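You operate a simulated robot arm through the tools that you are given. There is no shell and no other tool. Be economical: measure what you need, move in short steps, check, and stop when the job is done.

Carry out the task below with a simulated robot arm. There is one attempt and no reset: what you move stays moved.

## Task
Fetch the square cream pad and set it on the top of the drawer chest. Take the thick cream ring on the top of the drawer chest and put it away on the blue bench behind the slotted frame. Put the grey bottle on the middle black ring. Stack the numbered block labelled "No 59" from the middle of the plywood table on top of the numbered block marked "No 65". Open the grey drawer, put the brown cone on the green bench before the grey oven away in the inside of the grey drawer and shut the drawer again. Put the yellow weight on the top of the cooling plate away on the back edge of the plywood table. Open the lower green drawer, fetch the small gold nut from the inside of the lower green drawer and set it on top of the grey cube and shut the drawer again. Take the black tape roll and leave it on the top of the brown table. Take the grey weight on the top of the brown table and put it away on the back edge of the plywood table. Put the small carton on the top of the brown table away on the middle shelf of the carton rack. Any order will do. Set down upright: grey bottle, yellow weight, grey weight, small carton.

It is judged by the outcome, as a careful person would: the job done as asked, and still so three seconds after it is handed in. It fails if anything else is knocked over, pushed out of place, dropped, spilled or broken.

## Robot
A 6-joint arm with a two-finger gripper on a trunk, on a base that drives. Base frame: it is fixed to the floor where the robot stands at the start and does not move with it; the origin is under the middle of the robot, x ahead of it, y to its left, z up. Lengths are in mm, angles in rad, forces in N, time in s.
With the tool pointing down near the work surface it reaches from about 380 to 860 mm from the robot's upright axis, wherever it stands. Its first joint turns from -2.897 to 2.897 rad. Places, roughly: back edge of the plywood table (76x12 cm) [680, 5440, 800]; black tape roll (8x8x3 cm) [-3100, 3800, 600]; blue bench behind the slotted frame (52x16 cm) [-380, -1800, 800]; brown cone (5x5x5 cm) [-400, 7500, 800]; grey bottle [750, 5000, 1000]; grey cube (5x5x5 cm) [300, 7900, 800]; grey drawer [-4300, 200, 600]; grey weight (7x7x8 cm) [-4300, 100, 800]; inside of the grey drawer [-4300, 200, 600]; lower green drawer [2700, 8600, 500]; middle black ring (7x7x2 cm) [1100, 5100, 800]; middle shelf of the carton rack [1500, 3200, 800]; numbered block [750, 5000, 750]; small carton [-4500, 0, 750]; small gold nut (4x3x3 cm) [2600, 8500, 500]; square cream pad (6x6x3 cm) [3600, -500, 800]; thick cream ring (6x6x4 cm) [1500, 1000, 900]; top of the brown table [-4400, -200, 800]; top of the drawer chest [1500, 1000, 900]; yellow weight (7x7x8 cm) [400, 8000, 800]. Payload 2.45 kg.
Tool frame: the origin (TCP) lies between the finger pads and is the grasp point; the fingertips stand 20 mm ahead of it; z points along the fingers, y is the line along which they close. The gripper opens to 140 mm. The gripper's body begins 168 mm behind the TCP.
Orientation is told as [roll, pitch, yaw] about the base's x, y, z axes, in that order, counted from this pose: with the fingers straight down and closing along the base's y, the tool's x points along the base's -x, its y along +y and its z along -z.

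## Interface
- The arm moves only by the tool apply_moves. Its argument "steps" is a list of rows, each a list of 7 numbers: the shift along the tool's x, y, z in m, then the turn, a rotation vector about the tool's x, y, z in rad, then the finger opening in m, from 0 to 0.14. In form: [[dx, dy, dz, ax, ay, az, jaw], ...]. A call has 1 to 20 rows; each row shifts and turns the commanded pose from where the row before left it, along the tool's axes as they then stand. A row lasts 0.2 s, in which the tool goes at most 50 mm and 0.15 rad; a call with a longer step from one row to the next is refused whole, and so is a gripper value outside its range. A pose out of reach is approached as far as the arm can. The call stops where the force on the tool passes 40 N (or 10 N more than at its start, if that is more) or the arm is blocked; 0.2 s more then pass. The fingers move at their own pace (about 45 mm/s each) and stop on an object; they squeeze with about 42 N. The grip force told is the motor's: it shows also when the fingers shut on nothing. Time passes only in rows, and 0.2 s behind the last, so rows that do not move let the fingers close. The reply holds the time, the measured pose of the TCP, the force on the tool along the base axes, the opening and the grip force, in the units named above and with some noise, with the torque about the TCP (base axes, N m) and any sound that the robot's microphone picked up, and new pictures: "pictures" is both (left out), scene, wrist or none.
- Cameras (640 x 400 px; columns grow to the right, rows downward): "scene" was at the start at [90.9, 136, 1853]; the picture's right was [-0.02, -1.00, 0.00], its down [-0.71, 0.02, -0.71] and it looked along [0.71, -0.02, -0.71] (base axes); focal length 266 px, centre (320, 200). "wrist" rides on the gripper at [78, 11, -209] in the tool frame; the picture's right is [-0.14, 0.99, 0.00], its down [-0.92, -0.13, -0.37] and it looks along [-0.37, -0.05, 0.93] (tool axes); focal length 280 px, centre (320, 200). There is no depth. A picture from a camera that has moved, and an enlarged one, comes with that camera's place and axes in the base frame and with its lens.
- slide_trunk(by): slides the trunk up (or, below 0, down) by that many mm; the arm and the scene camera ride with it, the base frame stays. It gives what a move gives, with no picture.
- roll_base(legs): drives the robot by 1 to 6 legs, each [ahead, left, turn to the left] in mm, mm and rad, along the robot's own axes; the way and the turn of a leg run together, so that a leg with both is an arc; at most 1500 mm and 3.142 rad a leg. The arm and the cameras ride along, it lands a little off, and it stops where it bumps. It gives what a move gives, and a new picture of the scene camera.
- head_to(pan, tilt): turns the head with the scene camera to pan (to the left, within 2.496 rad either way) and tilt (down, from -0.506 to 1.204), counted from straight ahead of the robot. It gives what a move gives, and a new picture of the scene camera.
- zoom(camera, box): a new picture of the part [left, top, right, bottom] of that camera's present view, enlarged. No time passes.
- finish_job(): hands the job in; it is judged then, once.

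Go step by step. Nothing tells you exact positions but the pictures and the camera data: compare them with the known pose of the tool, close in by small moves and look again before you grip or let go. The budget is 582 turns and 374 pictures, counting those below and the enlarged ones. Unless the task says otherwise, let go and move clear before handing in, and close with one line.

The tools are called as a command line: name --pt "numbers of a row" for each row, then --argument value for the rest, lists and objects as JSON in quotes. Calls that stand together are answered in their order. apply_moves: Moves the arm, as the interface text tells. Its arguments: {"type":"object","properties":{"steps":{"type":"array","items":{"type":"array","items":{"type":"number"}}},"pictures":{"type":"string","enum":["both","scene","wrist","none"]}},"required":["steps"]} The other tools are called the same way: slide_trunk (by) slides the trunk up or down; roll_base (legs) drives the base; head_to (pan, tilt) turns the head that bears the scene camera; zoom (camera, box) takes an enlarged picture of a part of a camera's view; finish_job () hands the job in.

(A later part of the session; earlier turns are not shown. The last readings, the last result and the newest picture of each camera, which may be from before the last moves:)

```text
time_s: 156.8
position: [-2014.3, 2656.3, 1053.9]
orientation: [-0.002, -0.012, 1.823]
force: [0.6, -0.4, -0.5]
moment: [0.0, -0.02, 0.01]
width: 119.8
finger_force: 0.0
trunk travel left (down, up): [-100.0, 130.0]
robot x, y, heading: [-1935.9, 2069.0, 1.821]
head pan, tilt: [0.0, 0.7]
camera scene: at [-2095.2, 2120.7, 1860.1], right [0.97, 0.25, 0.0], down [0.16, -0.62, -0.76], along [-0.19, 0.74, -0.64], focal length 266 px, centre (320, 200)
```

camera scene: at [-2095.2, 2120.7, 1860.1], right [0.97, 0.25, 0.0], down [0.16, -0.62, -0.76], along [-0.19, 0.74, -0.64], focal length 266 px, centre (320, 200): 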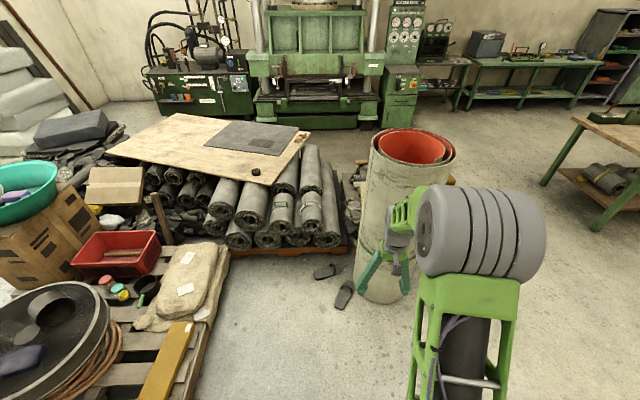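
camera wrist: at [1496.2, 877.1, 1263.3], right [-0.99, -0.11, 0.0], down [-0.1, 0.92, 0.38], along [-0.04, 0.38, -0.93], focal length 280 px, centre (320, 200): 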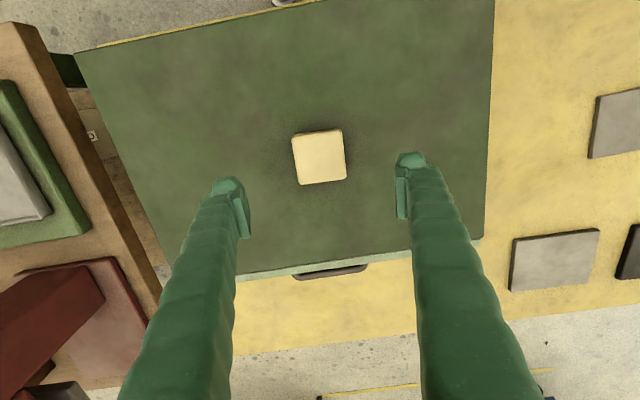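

Now the tape measures at (-3093, 3796). The floor space there is tight (left pallet, slippers), so I'll check my base's footprint.

head_to --pan 0.4 --tilt 1.2

head_to --pan -0.9 --tilt 1.2

```text
time_s: 157.7
position: [-2013.8, 2657.0, 1054.9]
orientation: [-0.003, -0.01, 1.823]
force: [0.9, -0.2, -0.2]
moment: [-0.02, -0.03, 0.01]
width: 119.8
finger_force: 0.1
trunk travel left (down, up): [-100.0, 130.0]
robot x, y, heading: [-1934.1, 2066.1, 1.822]
head pan, tilt: [0.4, 1.201]
camera scene: at [-2108.2, 2082.9, 1824.1], right [0.8, 0.61, 0.0], down [0.56, -0.74, -0.36], along [-0.22, 0.29, -0.93], focal length 266 px, centre (320, 200)
```

scene: 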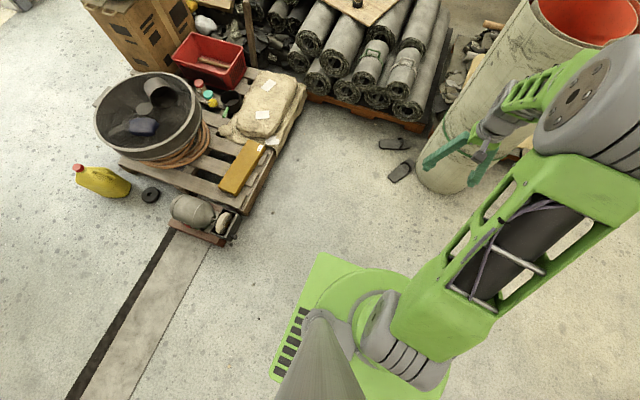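

```text
time_s: 159.2
position: [-2014.5, 2656.6, 1054.8]
orientation: [-0.002, -0.011, 1.822]
force: [-0.4, -0.3, 0.1]
moment: [-0.01, -0.01, 0.01]
width: 120.0
finger_force: 0.1
trunk travel left (down, up): [-100.0, 130.0]
robot x, y, heading: [-1934.1, 2066.6, 1.823]
head pan, tilt: [-0.901, 1.201]
camera scene: at [-2040.5, 2082.9, 1824.1], right [0.8, -0.6, 0.0], down [-0.56, -0.74, -0.36], along [0.22, 0.29, -0.93], focal length 266 px, centre (320, 200)
```

scene: 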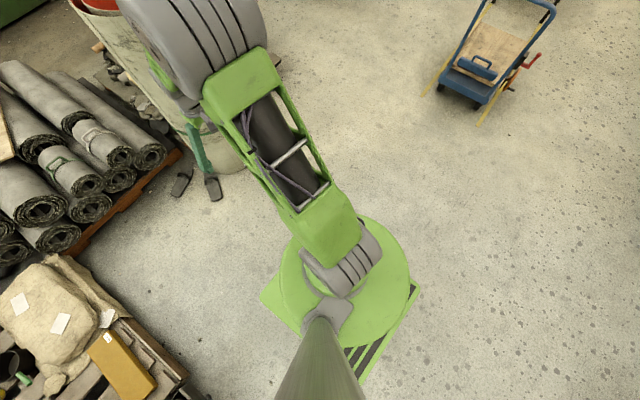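

roll_base --legs '[[0, 0, 0.032], [0, 460, 0]]'

head_to --pan 0.4 --tilt 1.0

```text
time_s: 164.2
position: [-2482.5, 2522.6, 1053.5]
orientation: [-0.001, -0.01, 1.857]
force: [0.2, -0.4, -0.5]
moment: [0.01, -0.03, -0.02]
width: 120.0
finger_force: 0.1
trunk travel left (down, up): [-100.0, 130.0]
robot x, y, heading: [-2382.9, 1935.0, 1.853]
head pan, tilt: [-0.901, 1.201]
camera scene: at [-2490.1, 1948.4, 1824.1], right [0.82, -0.58, 0.0], down [-0.54, -0.76, -0.36], along [0.21, 0.3, -0.93], focal length 266 px, centre (320, 200)
```

scene: 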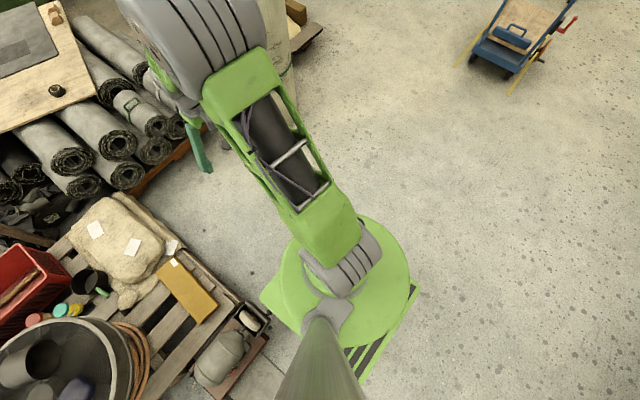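

```text
time_s: 165.7
position: [-2481.0, 2522.8, 1053.7]
orientation: [0.0, -0.01, 1.858]
force: [-0.4, -0.3, -0.1]
moment: [0.0, 0.01, -0.01]
width: 120.2
finger_force: 0.0
trunk travel left (down, up): [-100.0, 130.0]
robot x, y, heading: [-2385.6, 1936.5, 1.861]
head pan, tilt: [0.4, 1.0]
camera scene: at [-2566.2, 1956.8, 1836.7], right [0.78, 0.63, 0.0], down [0.53, -0.65, -0.54], along [-0.34, 0.42, -0.84], focal length 266 px, centre (320, 200)
```

scene: 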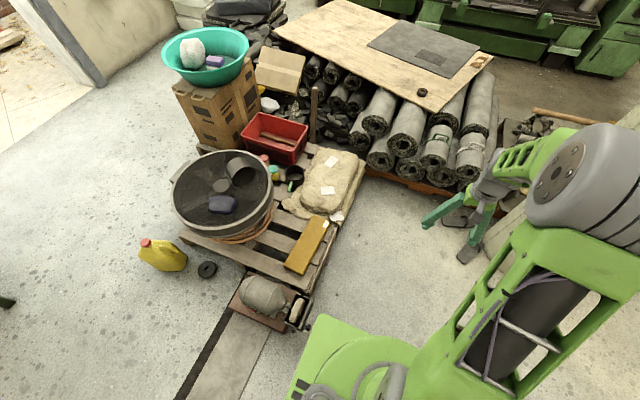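

roll_base --legs '[[700, 0, 0]]'

```text
time_s: 169.5
position: [-2674.6, 3190.7, 1053.8]
orientation: [-0.003, -0.011, 1.851]
force: [-0.6, -0.2, 0.9]
moment: [0.01, 0.01, 0.04]
width: 119.8
finger_force: 0.0
trunk travel left (down, up): [-100.0, 130.0]
robot x, y, heading: [-2575.2, 2607.1, 1.846]
head pan, tilt: [0.4, 1.0]
camera scene: at [-2760.2, 2626.3, 1836.6], right [0.78, 0.63, 0.0], down [0.53, -0.65, -0.54], along [-0.34, 0.42, -0.84], focal length 266 px, centre (320, 200)
```

scene: 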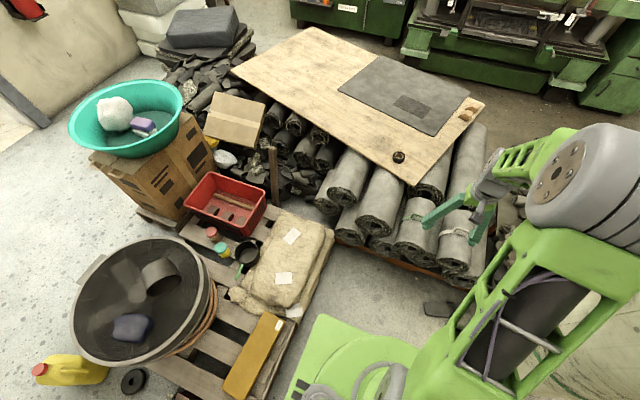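

roll_base --legs '[[420, 20, 0.008]]'

head_to --pan 0.0 --tilt 1.2

```text
time_s: 172.0
position: [-2817.4, 3581.4, 1054.1]
orientation: [-0.002, -0.011, 1.865]
force: [-0.2, -0.2, -0.4]
moment: [-0.02, 0.01, -0.02]
width: 120.1
finger_force: 0.0
trunk travel left (down, up): [-100.0, 130.0]
robot x, y, heading: [-2712.5, 2996.0, 1.862]
head pan, tilt: [0.4, 1.0]
camera scene: at [-2896.7, 3015.9, 1836.6], right [0.77, 0.64, 0.0], down [0.54, -0.65, -0.54], along [-0.34, 0.42, -0.84], focal length 266 px, centre (320, 200)
```

scene: 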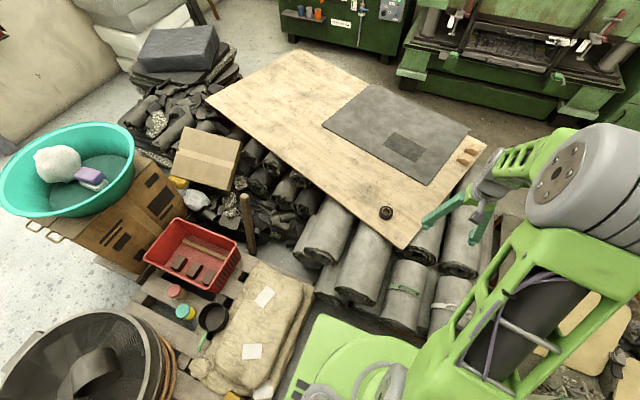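

```text
time_s: 172.9
position: [-2815.9, 3580.5, 1054.3]
orientation: [-0.002, -0.011, 1.865]
force: [-1.0, 0.7, 0.3]
moment: [0.01, 0.02, 0.0]
width: 120.0
finger_force: 0.0
trunk travel left (down, up): [-100.0, 130.0]
robot x, y, heading: [-2713.6, 2994.9, 1.864]
head pan, tilt: [0.0, 1.201]
camera scene: at [-2868.1, 3015.0, 1824.1], right [0.96, 0.29, 0.0], down [0.27, -0.89, -0.36], along [-0.1, 0.35, -0.93], focal length 266 px, centre (320, 200)
```

scene: 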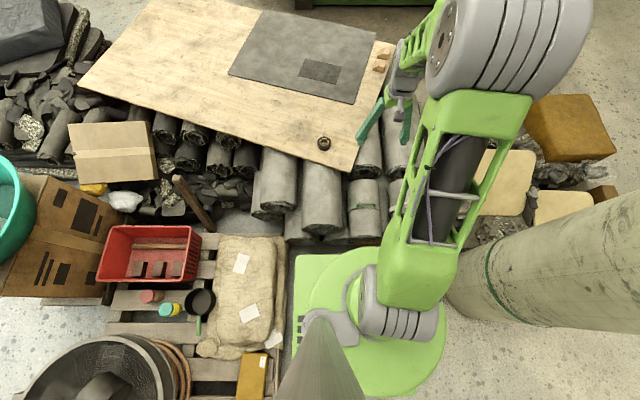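

roll_base --legs '[[55, 0, 0]]'

apply_moves --pt "-0.03 0.035 0 0 0 0 0.12" --pt "-0.03 0.035 0 0 0 0 0.12" --pt "-0.03 0.035 0 0 0 0 0.12" --pt "-0.03 0.035 0 0 0 0 0.12" --pt "-0.03 0.035 0 0 0 0 0.12" --pt "-0.01 0.01 0.045 0 0 0 0.12" --pt "0 0 0.045 0 0 0 0.12" --pt "0 0 0.045 0 0 0 0.12" --pictures "wrist"

```text
time_s: 173.8
position: [-2832.3, 3633.7, 1053.0]
orientation: [-0.002, -0.008, 1.866]
force: [0.4, 0.2, 1.3]
moment: [-0.08, 0.0, -0.01]
width: 120.0
finger_force: 0.0
trunk travel left (down, up): [-100.0, 130.0]
robot x, y, heading: [-2729.7, 3044.5, 1.862]
head pan, tilt: [0.0, 1.201]
camera scene: at [-2884.0, 3068.2, 1824.0], right [0.96, 0.29, 0.0], down [0.27, -0.89, -0.36], along [-0.1, 0.35, -0.93], focal length 266 px, centre (320, 200)
```

scene: 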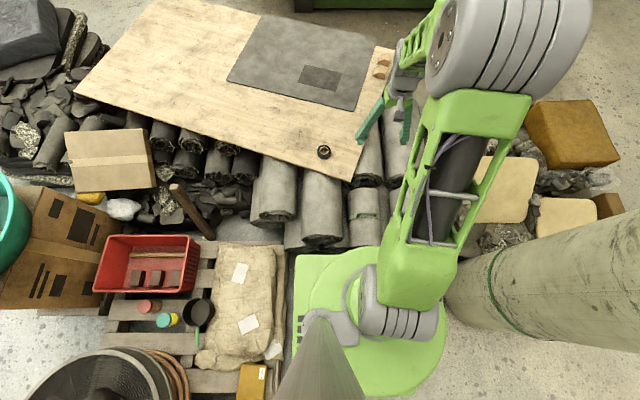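

```text
time_s: 175.7
position: [-3054.7, 3734.6, 923.2]
orientation: [-0.002, -0.009, 1.863]
force: [0.8, 0.1, 0.4]
moment: [-0.01, 0.0, -0.01]
width: 120.3
finger_force: 0.0
trunk travel left (down, up): [-100.0, 130.0]
robot x, y, heading: [-2730.9, 3044.1, 1.865]
head pan, tilt: [0.0, 1.201]
camera wrist: at [-3043.2, 3653.8, 1131.7], right [-0.99, -0.15, 0.0], down [-0.14, 0.91, 0.38], along [-0.06, 0.37, -0.93], focal length 280 px, centre (320, 200)
```

wrist: 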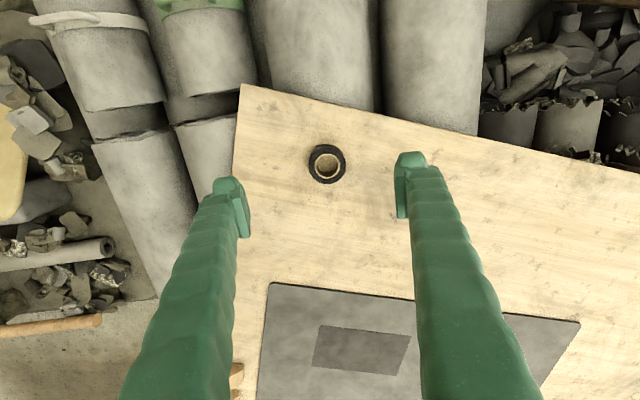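

apply_moves --pt "-0.035 0.004 0.03 0 0 0 0.12" --pt "-0.018 0.003 0.04 0 0 0 0.12" --pt "0 0 0.05 0 0 0 0.12" --pt "0 0 0.05 0 0 0 0.12" --pt "0 0 0.04 0 0 0 0.12" --pictures "wrist"

```text
time_s: 176.8
position: [-3077.2, 3783.6, 711.4]
orientation: [-0.001, -0.013, 1.865]
force: [-1.0, 0.2, 0.5]
moment: [-0.05, -0.06, 0.0]
width: 120.1
finger_force: 0.1
trunk travel left (down, up): [-100.0, 130.0]
robot x, y, heading: [-2727.0, 3043.2, 1.863]
head pan, tilt: [0.0, 1.201]
camera wrist: at [-3065.9, 3705.1, 919.6], right [-0.99, -0.15, 0.0], down [-0.14, 0.91, 0.38], along [-0.06, 0.38, -0.93], focal length 280 px, centre (320, 200)
```

wrist: 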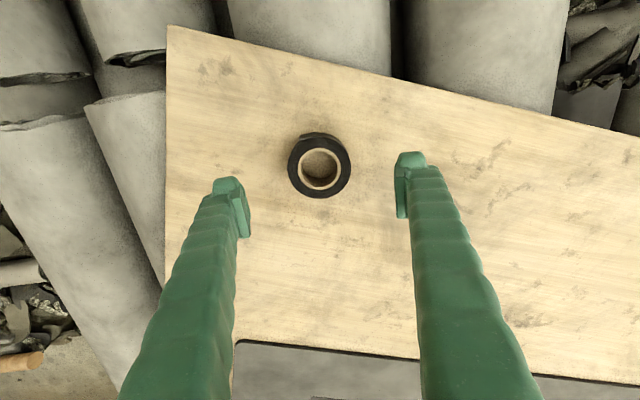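

apply_moves --pt "-0.006 0 0.04 0 0 0 0.12" --pt "0 0 0.025 0 0 0 0.12" --pictures "wrist"

```text
time_s: 177.4
position: [-3073.0, 3780.2, 651.8]
orientation: [-0.003, -0.01, 1.863]
force: [-0.3, 0.1, 0.5]
moment: [-0.05, -0.03, -0.02]
width: 119.9
finger_force: 0.0
out of reach, approached as far as the arm can: row 1, 2
trunk travel left (down, up): [-100.0, 130.0]
robot x, y, heading: [-2725.6, 3043.1, 1.863]
head pan, tilt: [0.0, 1.201]
camera wrist: at [-3062.3, 3700.8, 860.3], right [-0.99, -0.15, 0.0], down [-0.14, 0.91, 0.38], along [-0.06, 0.37, -0.93], focal length 280 px, centre (320, 200)
```

wrist: 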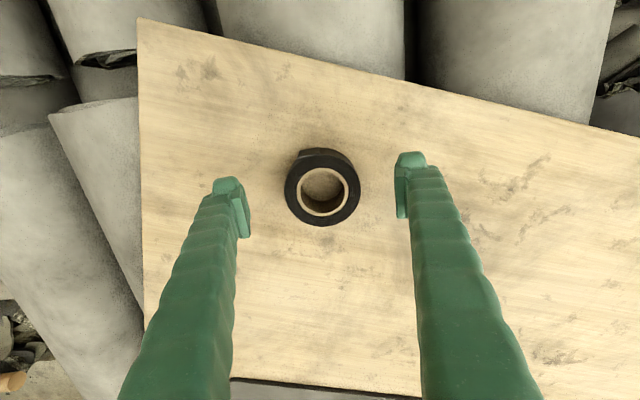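

slide_trunk --by -50

apply_moves --pt "-0.02 0 0 0 0 0 0.12" --pictures "wrist"

```text
time_s: 178.4
position: [-3074.4, 3781.0, 602.4]
orientation: [-0.003, -0.013, 1.864]
force: [-0.2, -0.3, 0.0]
moment: [0.0, -0.01, -0.02]
width: 120.4
finger_force: 0.1
trunk travel left (down, up): [-50.0, 180.0]
robot x, y, heading: [-2730.1, 3047.3, 1.861]
head pan, tilt: [0.0, 1.201]
```

```text
time_s: 178.8
position: [-3074.2, 3783.7, 607.7]
orientation: [-0.001, -0.01, 1.864]
force: [-1.0, -0.3, -0.4]
moment: [0.04, -0.02, 0.02]
width: 120.3
finger_force: 0.0
out of reach, approached as far as the arm can: row 1
trunk travel left (down, up): [-50.0, 180.0]
robot x, y, heading: [-2727.4, 3046.6, 1.863]
head pan, tilt: [0.0, 1.201]
camera wrist: at [-3061.7, 3703.4, 815.9], right [-0.99, -0.15, 0.0], down [-0.14, 0.91, 0.38], along [-0.06, 0.37, -0.93], focal length 280 px, centre (320, 200)
```

wrist: 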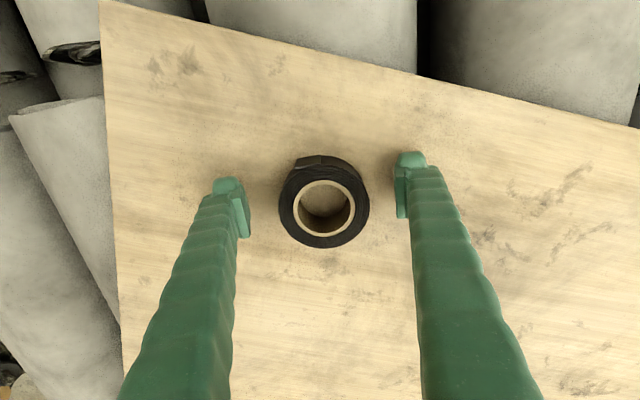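

apply_moves --pt "0 0 -0.03 0 0 0 0.12" --pictures "none"

slide_trunk --by -50

apply_moves --pt "-0.02 0 0 0 0 0 0.12" --pictures "wrist"

```text
time_s: 179.2
position: [-3073.2, 3783.2, 637.3]
orientation: [-0.003, -0.01, 1.864]
force: [0.0, 0.2, -0.2]
moment: [0.01, -0.03, 0.01]
width: 120.0
finger_force: 0.1
trunk travel left (down, up): [-50.0, 180.0]
robot x, y, heading: [-2728.6, 3044.9, 1.865]
head pan, tilt: [0.0, 1.201]
```

```text
time_s: 179.9
position: [-3072.3, 3783.4, 599.1]
orientation: [-0.002, -0.009, 1.864]
force: [5.3, -10.9, 19.2]
moment: [-0.49, 0.33, 0.36]
width: 119.8
finger_force: 0.2
trunk travel left (down, up): [-5.0, 225.0]
robot x, y, heading: [-2731.2, 3043.6, 1.861]
head pan, tilt: [0.0, 1.201]
stopped: the force on the tool passed its limit at 46 N (the readings are from after the stop); the commanded pose is now the measured one
```

```text
time_s: 180.2
position: [-3074.0, 3786.7, 598.7]
orientation: [-0.004, -0.001, 1.869]
force: [5.2, -9.8, 17.0]
moment: [-0.5, 1.07, 0.88]
width: 121.3
finger_force: 0.7
out of reach, approached as far as the arm can: row 1
trunk travel left (down, up): [-5.0, 225.0]
robot x, y, heading: [-2730.4, 3045.6, 1.864]
head pan, tilt: [0.0, 1.201]
stopped in row 1: the force on the tool passed its limit at 56 N (the readings are from after the stop); the commanded pose is now the measured one
camera wrist: at [-3062.6, 3708.6, 808.1], right [-0.99, -0.16, 0.0], down [-0.15, 0.92, 0.37], along [-0.06, 0.36, -0.93], focal length 280 px, centre (320, 200)
```

wrist: 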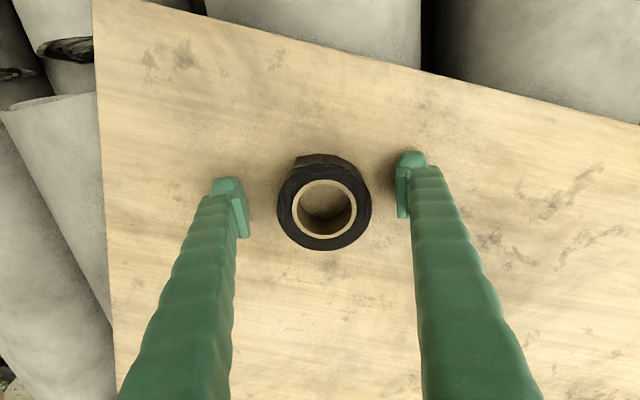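

apply_moves --pt "0 0 -0.008 0 0 0 0.12" --pictures "none"

roll_base --legs '[[25, 0, 0]]'

apply_moves --pt "0 0 0.001 0 0 0 0.12" --pictures "wrist"

```text
time_s: 180.6
position: [-3074.4, 3787.6, 604.3]
orientation: [-0.004, -0.002, 1.866]
force: [0.4, -0.3, 1.0]
moment: [0.05, 0.05, 0.01]
width: 120.0
finger_force: 0.0
trunk travel left (down, up): [-5.0, 225.0]
robot x, y, heading: [-2729.8, 3048.4, 1.864]
head pan, tilt: [0.0, 1.201]
```

```text
time_s: 181.4
position: [-3082.2, 3811.1, 604.3]
orientation: [-0.004, 0.0, 1.869]
force: [0.7, 0.4, -1.1]
moment: [0.0, 0.03, -0.01]
width: 120.2
finger_force: 0.0
trunk travel left (down, up): [-5.0, 225.0]
robot x, y, heading: [-2736.2, 3067.7, 1.863]
head pan, tilt: [0.0, 1.201]
camera scene: at [-2890.7, 3090.3, 1728.9], right [0.96, 0.29, 0.0], down [0.27, -0.89, -0.36], along [-0.1, 0.35, -0.93], focal length 266 px, centre (320, 200)
```

scene: 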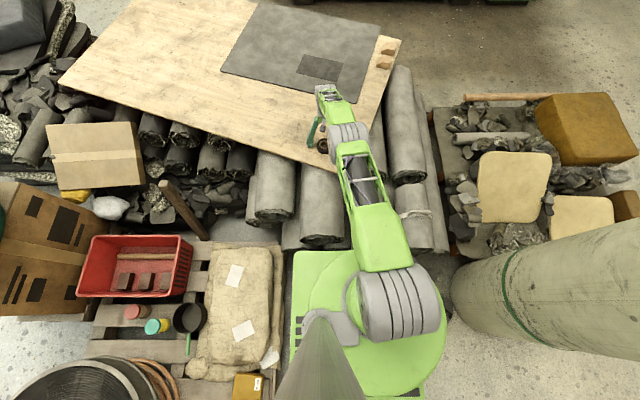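

```text
time_s: 181.8
position: [-3081.2, 3811.9, 602.7]
orientation: [-0.004, -0.002, 1.868]
force: [-0.3, -0.4, 0.6]
moment: [0.04, -0.03, -0.03]
width: 119.9
finger_force: 0.0
trunk travel left (down, up): [-5.0, 225.0]
robot x, y, heading: [-2737.8, 3069.4, 1.865]
head pan, tilt: [0.0, 1.201]
camera wrist: at [-3070.2, 3733.5, 812.0], right [-0.99, -0.16, 0.0], down [-0.15, 0.92, 0.37], along [-0.06, 0.36, -0.93], focal length 280 px, centre (320, 200)
```

wrist: 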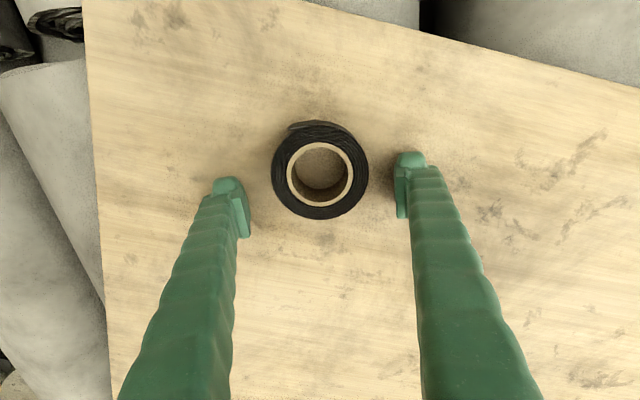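

apply_moves --pt "0.015 0 0.0 0 0 0 0.12" --pt "0 0 0 0 0 0 0.08" --pt "0 0 0 0 0 0 0.06" --pt "0 0 0 0 0 0 0.06" --pt "0 0 0 0 0 0 0.06" --pt "0 0 0 0 0 0 0.06" --pictures "wrist"

```text
time_s: 183.2
position: [-3077.5, 3797.2, 604.6]
orientation: [-0.001, -0.002, 1.867]
force: [-4.5, -1.7, 6.5]
moment: [-0.13, 0.38, -0.02]
width: 72.2
finger_force: 41.7
trunk travel left (down, up): [-5.0, 225.0]
robot x, y, heading: [-2739.3, 3068.1, 1.864]
head pan, tilt: [0.0, 1.201]
camera wrist: at [-3066.1, 3719.8, 812.9], right [-0.99, -0.16, 0.0], down [-0.15, 0.92, 0.37], along [-0.06, 0.37, -0.93], focal length 280 px, centre (320, 200)
```

wrist: 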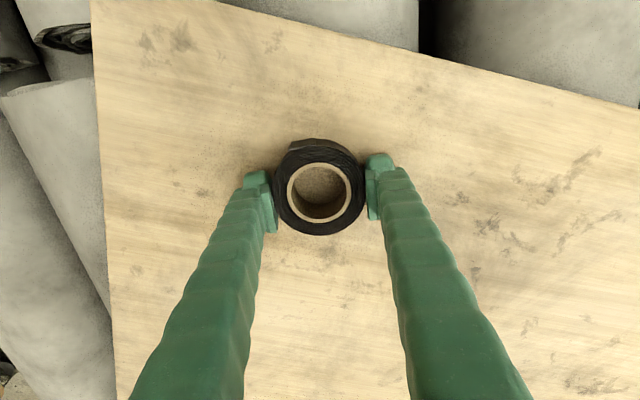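

apply_moves --pt "0 0 -0.02 0 0 0 0.05" --pt "0 0 -0.045 0 0 0 0.05" --pt "0 0 -0.045 0 0 0 0.05" --pt "0.02 0 -0.04 0 0 0 0.05" --pt "0.04 0 -0.03 0 0 0 0.05" --pt "0.04 0 -0.03 0 0 0 0.05" --pt "0.04 0 -0.03 0 0 0 0.05" --pt "0.04 -0.03 0 0 0 0 0.05" --pt "0.04 -0.03 0 0 0 0 0.05" --pt "0.03 -0.04 0 0 0 0 0.05" --pt "0.0 -0.04 0 0 0 0 0.05" --pictures "none"

slide_trunk --by 95

roll_base --legs '[[-1100, 0, 0]]'

head_to --pan 1.5 --tilt 0.6

```text
time_s: 185.7
position: [-2870.4, 3598.8, 843.5]
orientation: [-0.002, 0.0, 1.867]
force: [-0.2, 1.2, -1.1]
moment: [0.04, 0.01, 0.03]
width: 71.8
finger_force: 41.7
trunk travel left (down, up): [-5.0, 225.0]
robot x, y, heading: [-2732.9, 3069.9, 1.866]
head pan, tilt: [0.0, 1.201]
```

```text
time_s: 186.9
position: [-2871.5, 3600.0, 938.2]
orientation: [-0.002, 0.001, 1.868]
force: [-0.7, 0.6, -1.0]
moment: [0.03, -0.03, 0.0]
width: 72.2
finger_force: 42.4
trunk travel left (down, up): [-100.0, 130.0]
robot x, y, heading: [-2740.1, 3068.4, 1.866]
head pan, tilt: [0.0, 1.201]
```

```text
time_s: 192.6
position: [-2556.4, 2548.7, 939.1]
orientation: [-0.004, -0.001, 1.887]
force: [-0.3, -0.1, -0.6]
moment: [0.05, 0.01, 0.01]
width: 72.1
finger_force: 41.6
trunk travel left (down, up): [-100.0, 130.0]
robot x, y, heading: [-2416.0, 2022.9, 1.883]
head pan, tilt: [0.0, 1.201]
camera scene: at [-2564.9, 2038.6, 1823.9], right [0.95, 0.31, 0.0], down [0.29, -0.89, -0.36], along [-0.11, 0.35, -0.93], focal length 266 px, centre (320, 200)
```

scene: 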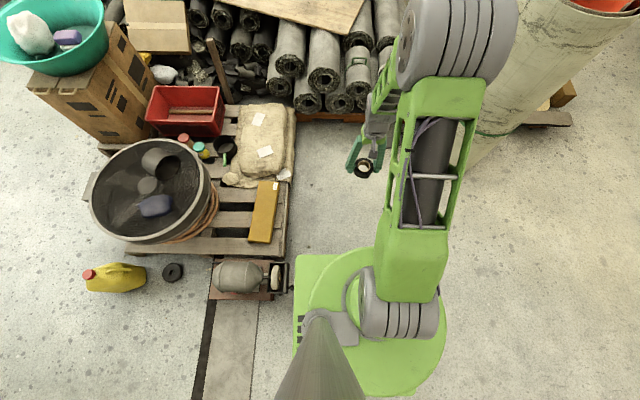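

```text
time_s: 194.2
position: [-2556.5, 2549.5, 938.6]
orientation: [-0.003, 0.001, 1.887]
force: [-0.5, 0.6, -2.2]
moment: [0.02, -0.02, 0.01]
width: 72.0
finger_force: 41.3
trunk travel left (down, up): [-100.0, 130.0]
robot x, y, heading: [-2411.9, 2019.2, 1.878]
head pan, tilt: [1.499, 0.6]
camera scene: at [-2633.8, 1964.8, 1868.5], right [-0.24, 0.97, 0.0], down [0.55, 0.13, -0.82], along [-0.8, -0.2, -0.57], focal length 266 px, centre (320, 200)
```

scene: 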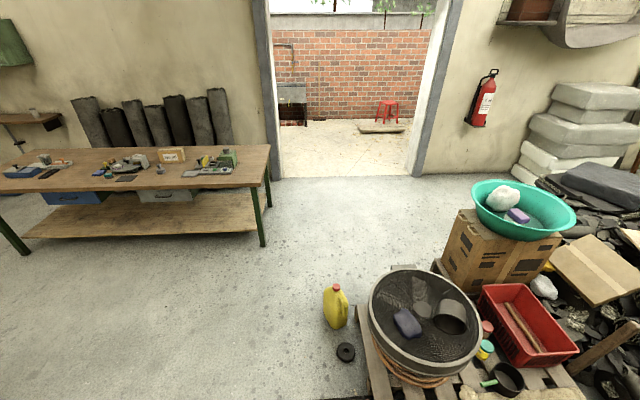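

roll_base --legs '[[-400, 0, 0], [0, 0, 2.17], [1318, 0, 0], [0, 0, -0.636]]'

head_to --pan 0.0 --tilt 0.6

```text
time_s: 209.8
position: [-3609.8, 451.5, 937.5]
orientation: [-0.003, 0.0, -2.839]
force: [0.3, 0.5, -0.9]
moment: [0.03, 0.01, -0.02]
width: 71.7
finger_force: 41.9
trunk travel left (down, up): [-100.0, 130.0]
robot x, y, heading: [-3080.1, 591.3, -2.839]
head pan, tilt: [1.499, 0.6]
camera scene: at [-3029.9, 365.6, 1868.5], right [-0.97, -0.23, 0.0], down [-0.13, 0.55, -0.83], along [0.19, -0.8, -0.56], focal length 266 px, centre (320, 200)
```

scene: 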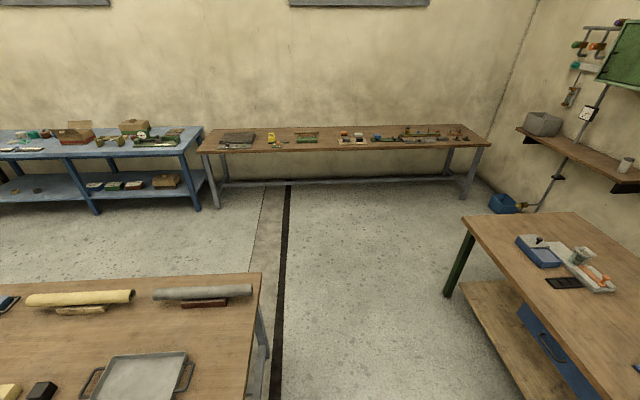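

```text
time_s: 211.4
position: [-3609.2, 451.1, 939.0]
orientation: [-0.004, 0.0, -2.839]
force: [-0.2, 0.1, -1.1]
moment: [-0.02, 0.01, -0.03]
width: 71.7
finger_force: 41.6
trunk travel left (down, up): [-100.0, 130.0]
robot x, y, heading: [-3078.6, 595.0, -2.841]
head pan, tilt: [0.0, 0.6]
camera scene: at [-3134.1, 425.3, 1868.5], right [-0.3, 0.96, 0.0], down [0.54, 0.17, -0.83], along [-0.79, -0.24, -0.56], focal length 266 px, centre (320, 200)
```

scene: 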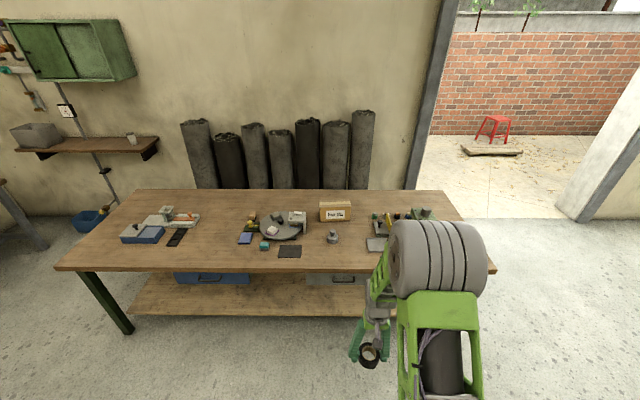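

zoom --camera "scene" --box '[220, 180, 500, 300]'

```text
2.29 times, centred on (360, 240) of scene
camera zoom: at [-3134.1, 425.3, 1868.5], right [-0.3, 0.96, 0.0], down [0.54, 0.17, -0.83], along [-0.79, -0.24, -0.56], focal length 609 px, centre (229, 109)
```

zoom: 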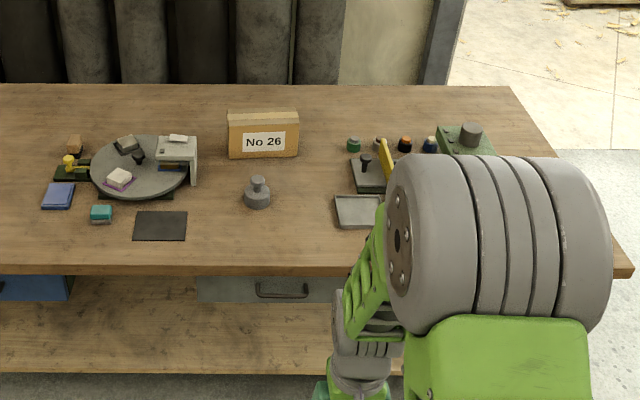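

apply_moves --pt "0.04 0 -0.02 0 0 0 0.05" --pt "0.04 0 -0.02 0 0 0 0.05" --pt "0.0 0 -0.04 0 0 0 0.05" --pictures "none"

roll_base --legs '[[400, 0, 0], [0, 740, 0], [260, 0, 0]]'

apply_moves --pt "0 0 0.04 0 0 0 0.05" --pictures "wrist"

```text
time_s: 212.2
position: [-3532.3, 479.0, 1017.1]
orientation: [-0.004, 0.0, -2.837]
force: [0.4, 0.6, -0.6]
moment: [0.0, 0.01, -0.01]
width: 71.8
finger_force: 42.2
trunk travel left (down, up): [-100.0, 130.0]
robot x, y, heading: [-3081.9, 590.0, -2.84]
head pan, tilt: [0.0, 0.6]
```

```text
time_s: 222.5
position: [-3956.8, -406.2, 1017.8]
orientation: [-0.003, 0.002, -2.839]
force: [0.8, -0.7, -0.4]
moment: [0.04, -0.03, -0.02]
width: 71.7
finger_force: 41.8
trunk travel left (down, up): [-100.0, 130.0]
robot x, y, heading: [-3504.4, -296.6, -2.845]
head pan, tilt: [0.0, 0.6]
camera scene: at [-3558.1, -459.8, 1868.4], right [-0.29, 0.96, 0.0], down [0.54, 0.17, -0.82], along [-0.79, -0.24, -0.57], focal length 266 px, centre (320, 200)
```

scene: 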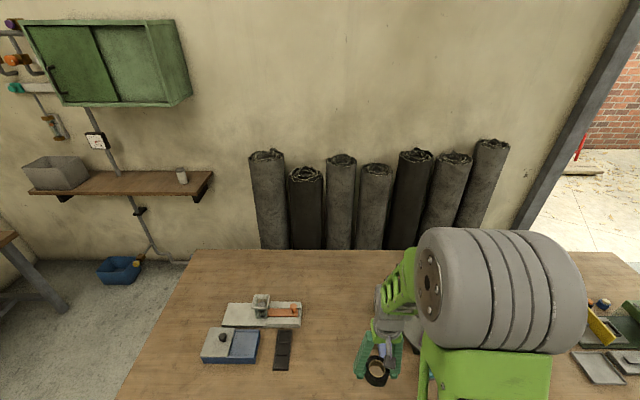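

```text
time_s: 222.9
position: [-3957.6, -407.0, 975.9]
orientation: [-0.004, 0.002, -2.838]
force: [0.2, 0.2, -1.1]
moment: [0.0, -0.03, 0.02]
width: 71.5
finger_force: 42.0
trunk travel left (down, up): [-100.0, 130.0]
robot x, y, heading: [-3502.1, -296.6, -2.842]
head pan, tilt: [0.0, 0.6]
camera wrist: at [-3880.8, -393.8, 1186.4], right [0.17, -0.99, 0.0], down [-0.92, -0.15, 0.37], along [-0.36, -0.06, -0.93], focal length 280 px, centre (320, 200)
```

wrist: 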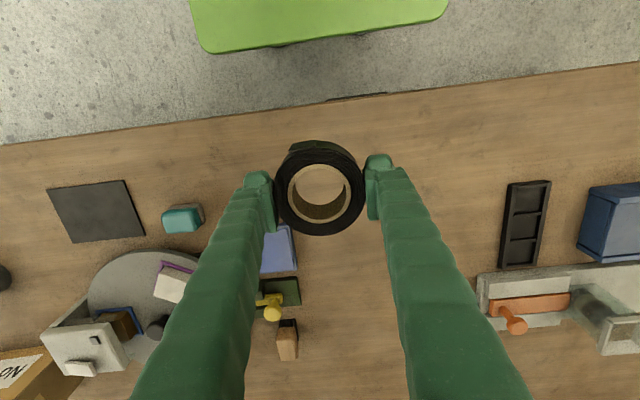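

apply_moves --pt "-0.02 0.04 0 0 0 0 0.05" --pt "-0.015 0.01 0.04 0 0 0 0.05" --pt "0 0 0.045 0 0 0 0.05" --pt "0 0 0.045 0 0 0 0.05" --pt "0 0 0.01 0 0 0 0.05" --pt "0 0 0.005 0 0 0 0.05" --pt "0 0 0.005 0 0 0 0.05" --pt "0 0 0.005 0 0 0 0.05" --pictures "wrist"

```text
time_s: 224.7
position: [-3974.2, -464.3, 823.9]
orientation: [-0.004, 0.0, -2.838]
force: [-0.3, -0.1, -1.4]
moment: [0.01, 0.02, -0.03]
width: 71.5
finger_force: 42.2
trunk travel left (down, up): [-100.0, 130.0]
robot x, y, heading: [-3503.7, -295.1, -2.843]
head pan, tilt: [0.0, 0.6]
camera wrist: at [-3897.3, -452.1, 1032.6], right [0.17, -0.99, 0.0], down [-0.92, -0.15, 0.37], along [-0.36, -0.06, -0.93], focal length 280 px, centre (320, 200)
```

wrist: 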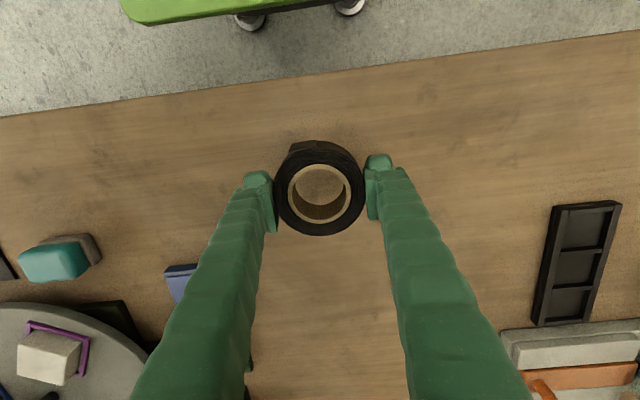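

apply_moves --pt "0 0 0.005 0 0 0 0.05" --pt "0 0 0.005 0 0 0 0.05" --pt "0 0 0.005 0 0 0 0.05" --pt "0 0 0.005 0 0 0 0.05" --pictures "none"

```text
time_s: 225.7
position: [-3974.4, -465.4, 802.3]
orientation: [-0.005, -0.001, -2.839]
force: [-0.1, -0.6, -0.9]
moment: [-0.01, 0.0, 0.0]
width: 71.3
finger_force: 41.8
trunk travel left (down, up): [-100.0, 130.0]
robot x, y, heading: [-3502.2, -297.8, -2.84]
head pan, tilt: [0.0, 0.6]
```

apply_moves --pt "0 0 0.005 0 0 0 0.05" --pt "0 0 0.005 0 0 0 0.05" --pt "0 0 0.005 0 0 0 0.05" --pt "0 0 0.005 0 0 0 0.05" --pt "0 0 0.005 0 0 0 0.05" --pt "0 0 0.005 0 0 0 0.05" --pictures "wrist"

```text
time_s: 227.0
position: [-3974.8, -462.9, 781.2]
orientation: [-0.003, -0.001, -2.837]
force: [6.8, 1.6, 32.6]
moment: [0.32, -0.16, -0.02]
width: 71.4
finger_force: 41.8
trunk travel left (down, up): [-100.0, 130.0]
robot x, y, heading: [-3500.3, -294.9, -2.84]
head pan, tilt: [0.0, 0.6]
stopped in row 6: the force on the tool passed its limit at 52 N (the readings are from after the stop); the commanded pose is now the measured one
camera wrist: at [-3896.6, -450.4, 990.2], right [0.17, -0.99, 0.0], down [-0.92, -0.16, 0.37], along [-0.37, -0.06, -0.93], focal length 280 px, centre (320, 200)
```

wrist: 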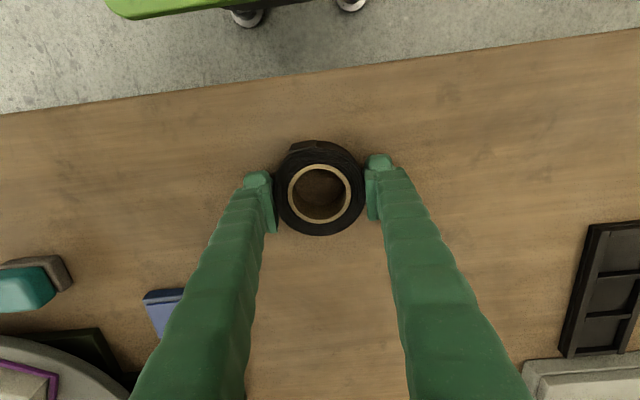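

apply_moves --pt "0 0 -0.002 0 0 0 0.09" --pt "0 0 0 0 0 0 0.1" --pt "0 0 -0.02 0 0 0 0.1" --pt "0 0 -0.05 0 0 0 0.1" --pt "0 0 -0.05 0 0 0 0.1" --pt "0 0 -0.05 0 0 0 0.1" --pt "0 0 -0.05 0 0 0 0.1" --pictures "wrist"

roll_base --legs '[[-350, 0, 0], [0, -620, 0]]'

zoom --camera "scene" --box '[160, 200, 480, 400]'

```text
time_s: 228.6
position: [-3971.4, -463.7, 1001.3]
orientation: [-0.003, -0.001, -2.835]
force: [-0.4, 0.5, -0.1]
moment: [0.01, 0.02, 0.0]
width: 99.8
finger_force: 0.2
trunk travel left (down, up): [-100.0, 130.0]
robot x, y, heading: [-3501.2, -296.4, -2.839]
head pan, tilt: [0.0, 0.6]
camera wrist: at [-3893.6, -450.8, 1211.5], right [0.17, -0.99, 0.0], down [-0.92, -0.16, 0.37], along [-0.37, -0.06, -0.93], focal length 280 px, centre (320, 200)
```

wrist: 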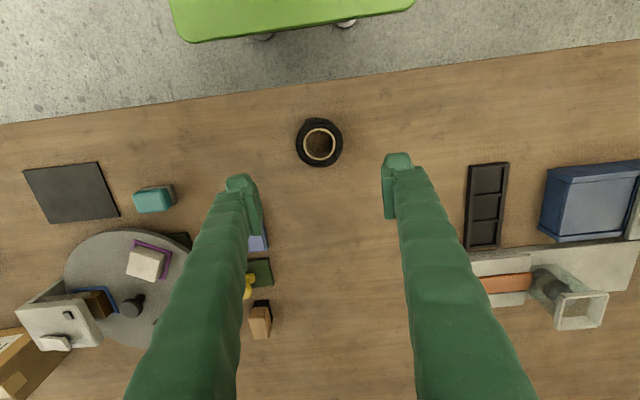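

```text
time_s: 236.3
position: [-3816.3, 218.6, 1001.3]
orientation: [-0.004, -0.002, -2.829]
force: [0.0, -0.1, -0.2]
moment: [-0.03, 0.0, -0.01]
width: 100.0
finger_force: 0.1
trunk travel left (down, up): [-100.0, 130.0]
robot x, y, heading: [-3344.8, 390.9, -2.834]
head pan, tilt: [0.0, 0.6]
camera scene: at [-3399.9, 225.7, 1868.5], right [-0.3, 0.95, 0.0], down [0.54, 0.17, -0.83], along [-0.79, -0.25, -0.56], focal length 266 px, centre (320, 200)
```

scene: 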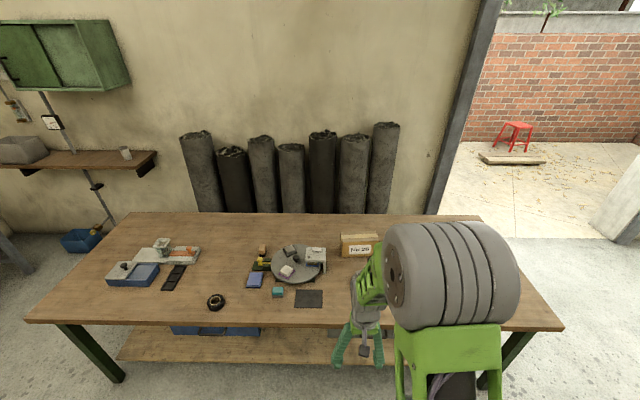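

```text
2.00 times, centred on (320, 300) of scene
camera zoom: at [-3399.9, 225.7, 1868.5], right [-0.3, 0.95, 0.0], down [0.54, 0.17, -0.83], along [-0.79, -0.25, -0.56], focal length 533 px, centre (320, 0)
```

zoom: 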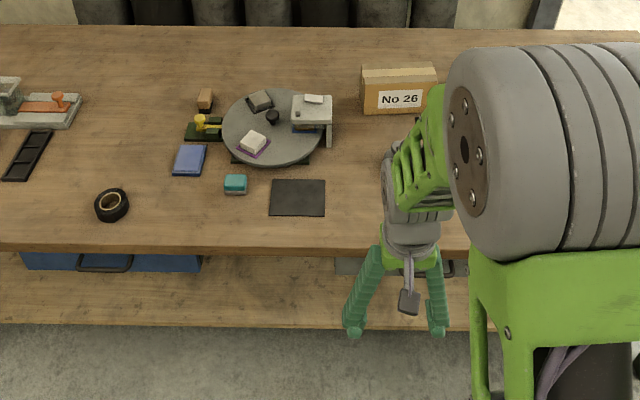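

Tape roll placed. Now I prepare to open the grey drawer: back off, and turn the tool to point forward with fingers closing vertically around the bow handle.

roll_base --legs '[[-150, -60, 0]]'

apply_moves --pt "-0.045 0 0.0 0 0 0 0.1" --pt "-0.045 0 0 0 0 0 0.1" --pt "-0.045 0 0.0 0 0 0 0.1" --pt "0 0 0 0 -0.142 0 0.1" --pt "0 0 0 0 -0.143 0 0.1" --pt "0 0 0 0 -0.143 0 0.1" --pt "0 0 0 0 -0.143 0 0.1" --pt "0 0 0 0 -0.143 0 0.1" --pt "0 0 0 0 -0.143 0 0.1" --pt "0 0 0 0 -0.143 0 0.1" --pt "0 0 0 0 -0.143 0 0.1" --pt "0 0 0 0 -0.143 0 0.1" --pt "0 0 0 0 -0.142 0 0.1" --pt "0 0 0 0 -0.142 0 0.1" --pictures "both"

```text
time_s: 237.7
position: [-3689.2, 320.5, 1002.3]
orientation: [-0.002, -0.001, -2.83]
force: [-0.5, 0.3, 0.6]
moment: [-0.04, 0.07, -0.01]
width: 100.2
finger_force: 0.1
trunk travel left (down, up): [-100.0, 130.0]
robot x, y, heading: [-3225.5, 496.9, -2.831]
head pan, tilt: [0.0, 0.6]
camera scene: at [-3273.3, 329.8, 1868.7], right [-0.3, 0.95, 0.0], down [0.54, 0.17, -0.83], along [-0.79, -0.25, -0.56], focal length 266 px, centre (320, 200)
```

scene: 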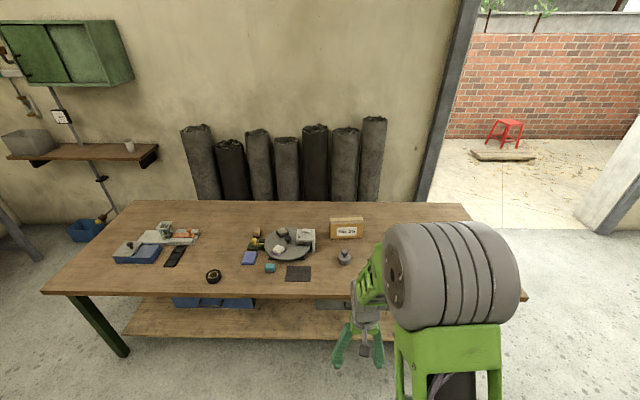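

```text
time_s: 240.7
position: [-3849.0, 262.3, 1008.2]
orientation: [-0.382, -1.563, -2.447]
force: [0.6, 0.2, 0.3]
moment: [-0.02, 0.0, -0.05]
width: 100.1
finger_force: 0.2
out of reach, approached as far as the arm can: row 6, 14
trunk travel left (down, up): [-100.0, 130.0]
robot x, y, heading: [-3222.8, 492.5, -2.834]
head pan, tilt: [0.0, 0.6]
camera scene: at [-3274.8, 328.2, 1868.5], right [-0.3, 0.95, 0.0], down [0.54, 0.17, -0.82], along [-0.79, -0.25, -0.57], focal length 266 px, centre (320, 200)
camera wrist: at [-3646.0, 317.1, 932.8], right [0.3, -0.94, 0.13], down [0.31, 0.23, 0.92], along [-0.9, -0.24, 0.36], focal length 280 px, centre (320, 200)
```

scene: 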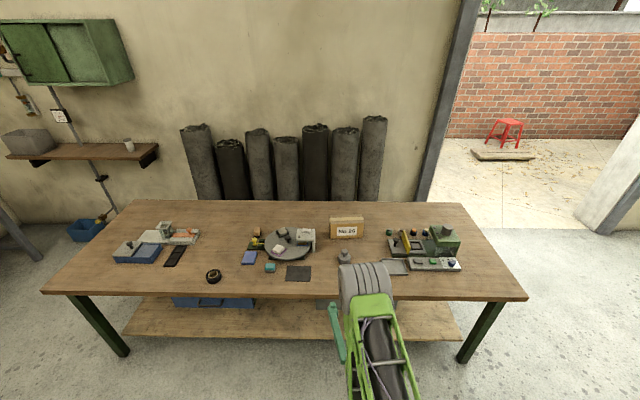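
wrist: 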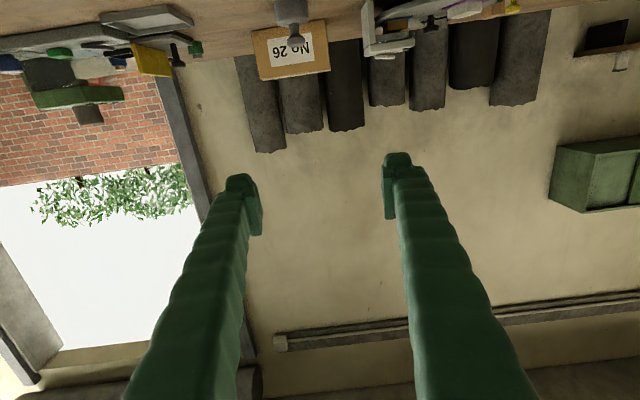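

apply_moves --pt "0 0 0 0 0 0.143 0.1" --pt "0 0 0 0 0 0.143 0.1" --pt "0 0 0 0 0 0.143 0.1" --pt "0 0 0 0 0 0.143 0.1" --pt "0 0 0 0 0 0.143 0.1" --pt "0 0 0 0 0 0.143 0.1" --pt "0 0 0 0 0 0.143 0.1" --pt "0 0 0 0 0 0.143 0.1" --pt "0 0 0 0 0 0.143 0.1" --pt "0 0 0 0 0 0.142 0.1" --pt "0 0 0 0 0 0.142 0.1" --pt "0 -0.048 0 0 0 0 0.08" --pt "0 -0.048 0 0 0 0 0.08" --pt "0 -0.048 0 0 0 0 0.08" --pt "0 -0.048 0 0 0 0 0.08" --pt "0 -0.048 0 0 0 0 0.08" --pt "0 -0.04 0 0 0 0 0.08" --pictures "both"

```text
time_s: 244.3
position: [-3858.3, 259.7, 728.4]
orientation: [1.572, -0.004, 1.884]
force: [-0.8, 0.5, 0.3]
moment: [-0.03, 0.03, 0.01]
width: 79.8
finger_force: 0.0
out of reach, approached as far as the arm can: row 12
trunk travel left (down, up): [-100.0, 130.0]
robot x, y, heading: [-3217.7, 495.7, -2.835]
head pan, tilt: [0.0, 0.6]
camera scene: at [-3274.5, 328.8, 1868.5], right [-0.3, 0.95, 0.0], down [0.54, 0.17, -0.83], along [-0.79, -0.25, -0.56], focal length 266 px, centre (320, 200)
camera wrist: at [-3635.5, 248.8, 739.2], right [-0.04, 0.13, 0.99], down [0.07, 0.99, -0.13], along [-1.0, 0.06, -0.05], focal length 280 px, centre (320, 200)
```

scene: 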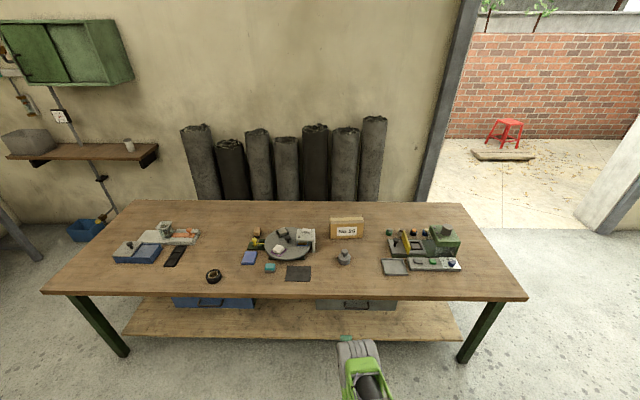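
wrist: 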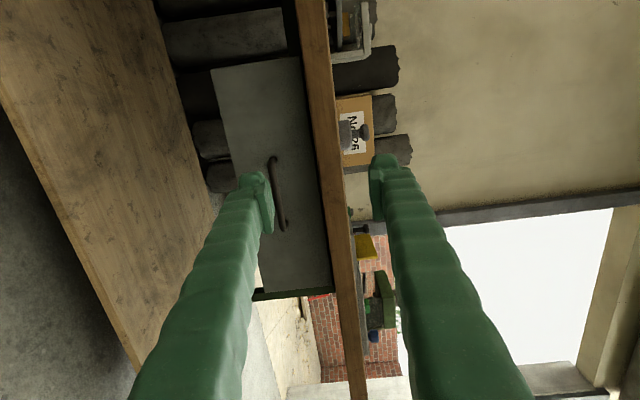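

zoom --camera "scene" --box '[280, 250, 440, 350]'

```text
4.00 times, centred on (360, 300) of scene
camera zoom: at [-3274.5, 328.8, 1868.5], right [-0.3, 0.95, 0.0], down [0.54, 0.17, -0.83], along [-0.79, -0.25, -0.56], focal length 1065 px, centre (160, -200)
```

zoom: 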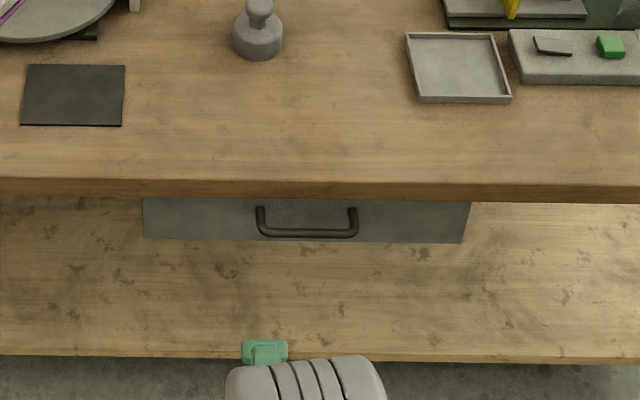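

apply_moves --pt "-0.038 0 0 0 0 0 0.07" --pt "-0.038 0 0 0 0 0 0.06" --pt "0 -0.04 0 0 0 0 0.06" --pt "0 -0.04 0 0 0 0 0.06" --pt "0 0 0.045 0 0 0 0.06" --pt "0 0 0.045 0 0 0 0.06" --pt "0 0 0.045 0 0 0 0.06" --pictures "wrist"

```text
time_s: 245.9
position: [-4008.3, 287.4, 678.7]
orientation: [1.564, -0.001, 1.884]
force: [-0.3, 0.1, -0.2]
moment: [0.02, 0.01, 0.05]
width: 60.1
finger_force: 0.1
out of reach, approached as far as the arm can: row 4, 7
trunk travel left (down, up): [-100.0, 130.0]
robot x, y, heading: [-3221.2, 493.3, -2.83]
head pan, tilt: [0.0, 0.6]
camera wrist: at [-3786.2, 278.2, 690.7], right [-0.05, 0.13, 0.99], down [0.07, 0.99, -0.12], along [-1.0, 0.06, -0.05], focal length 280 px, centre (320, 200)
```

wrist: 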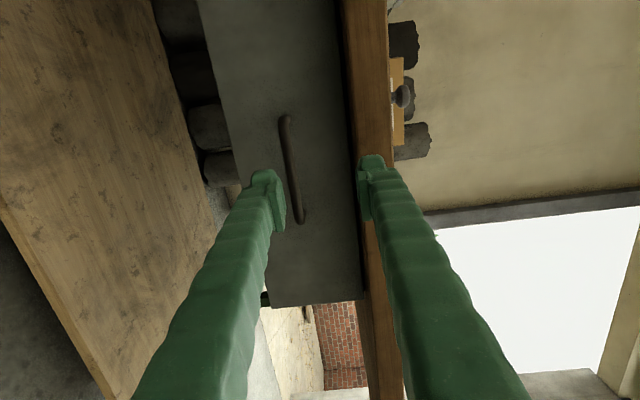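

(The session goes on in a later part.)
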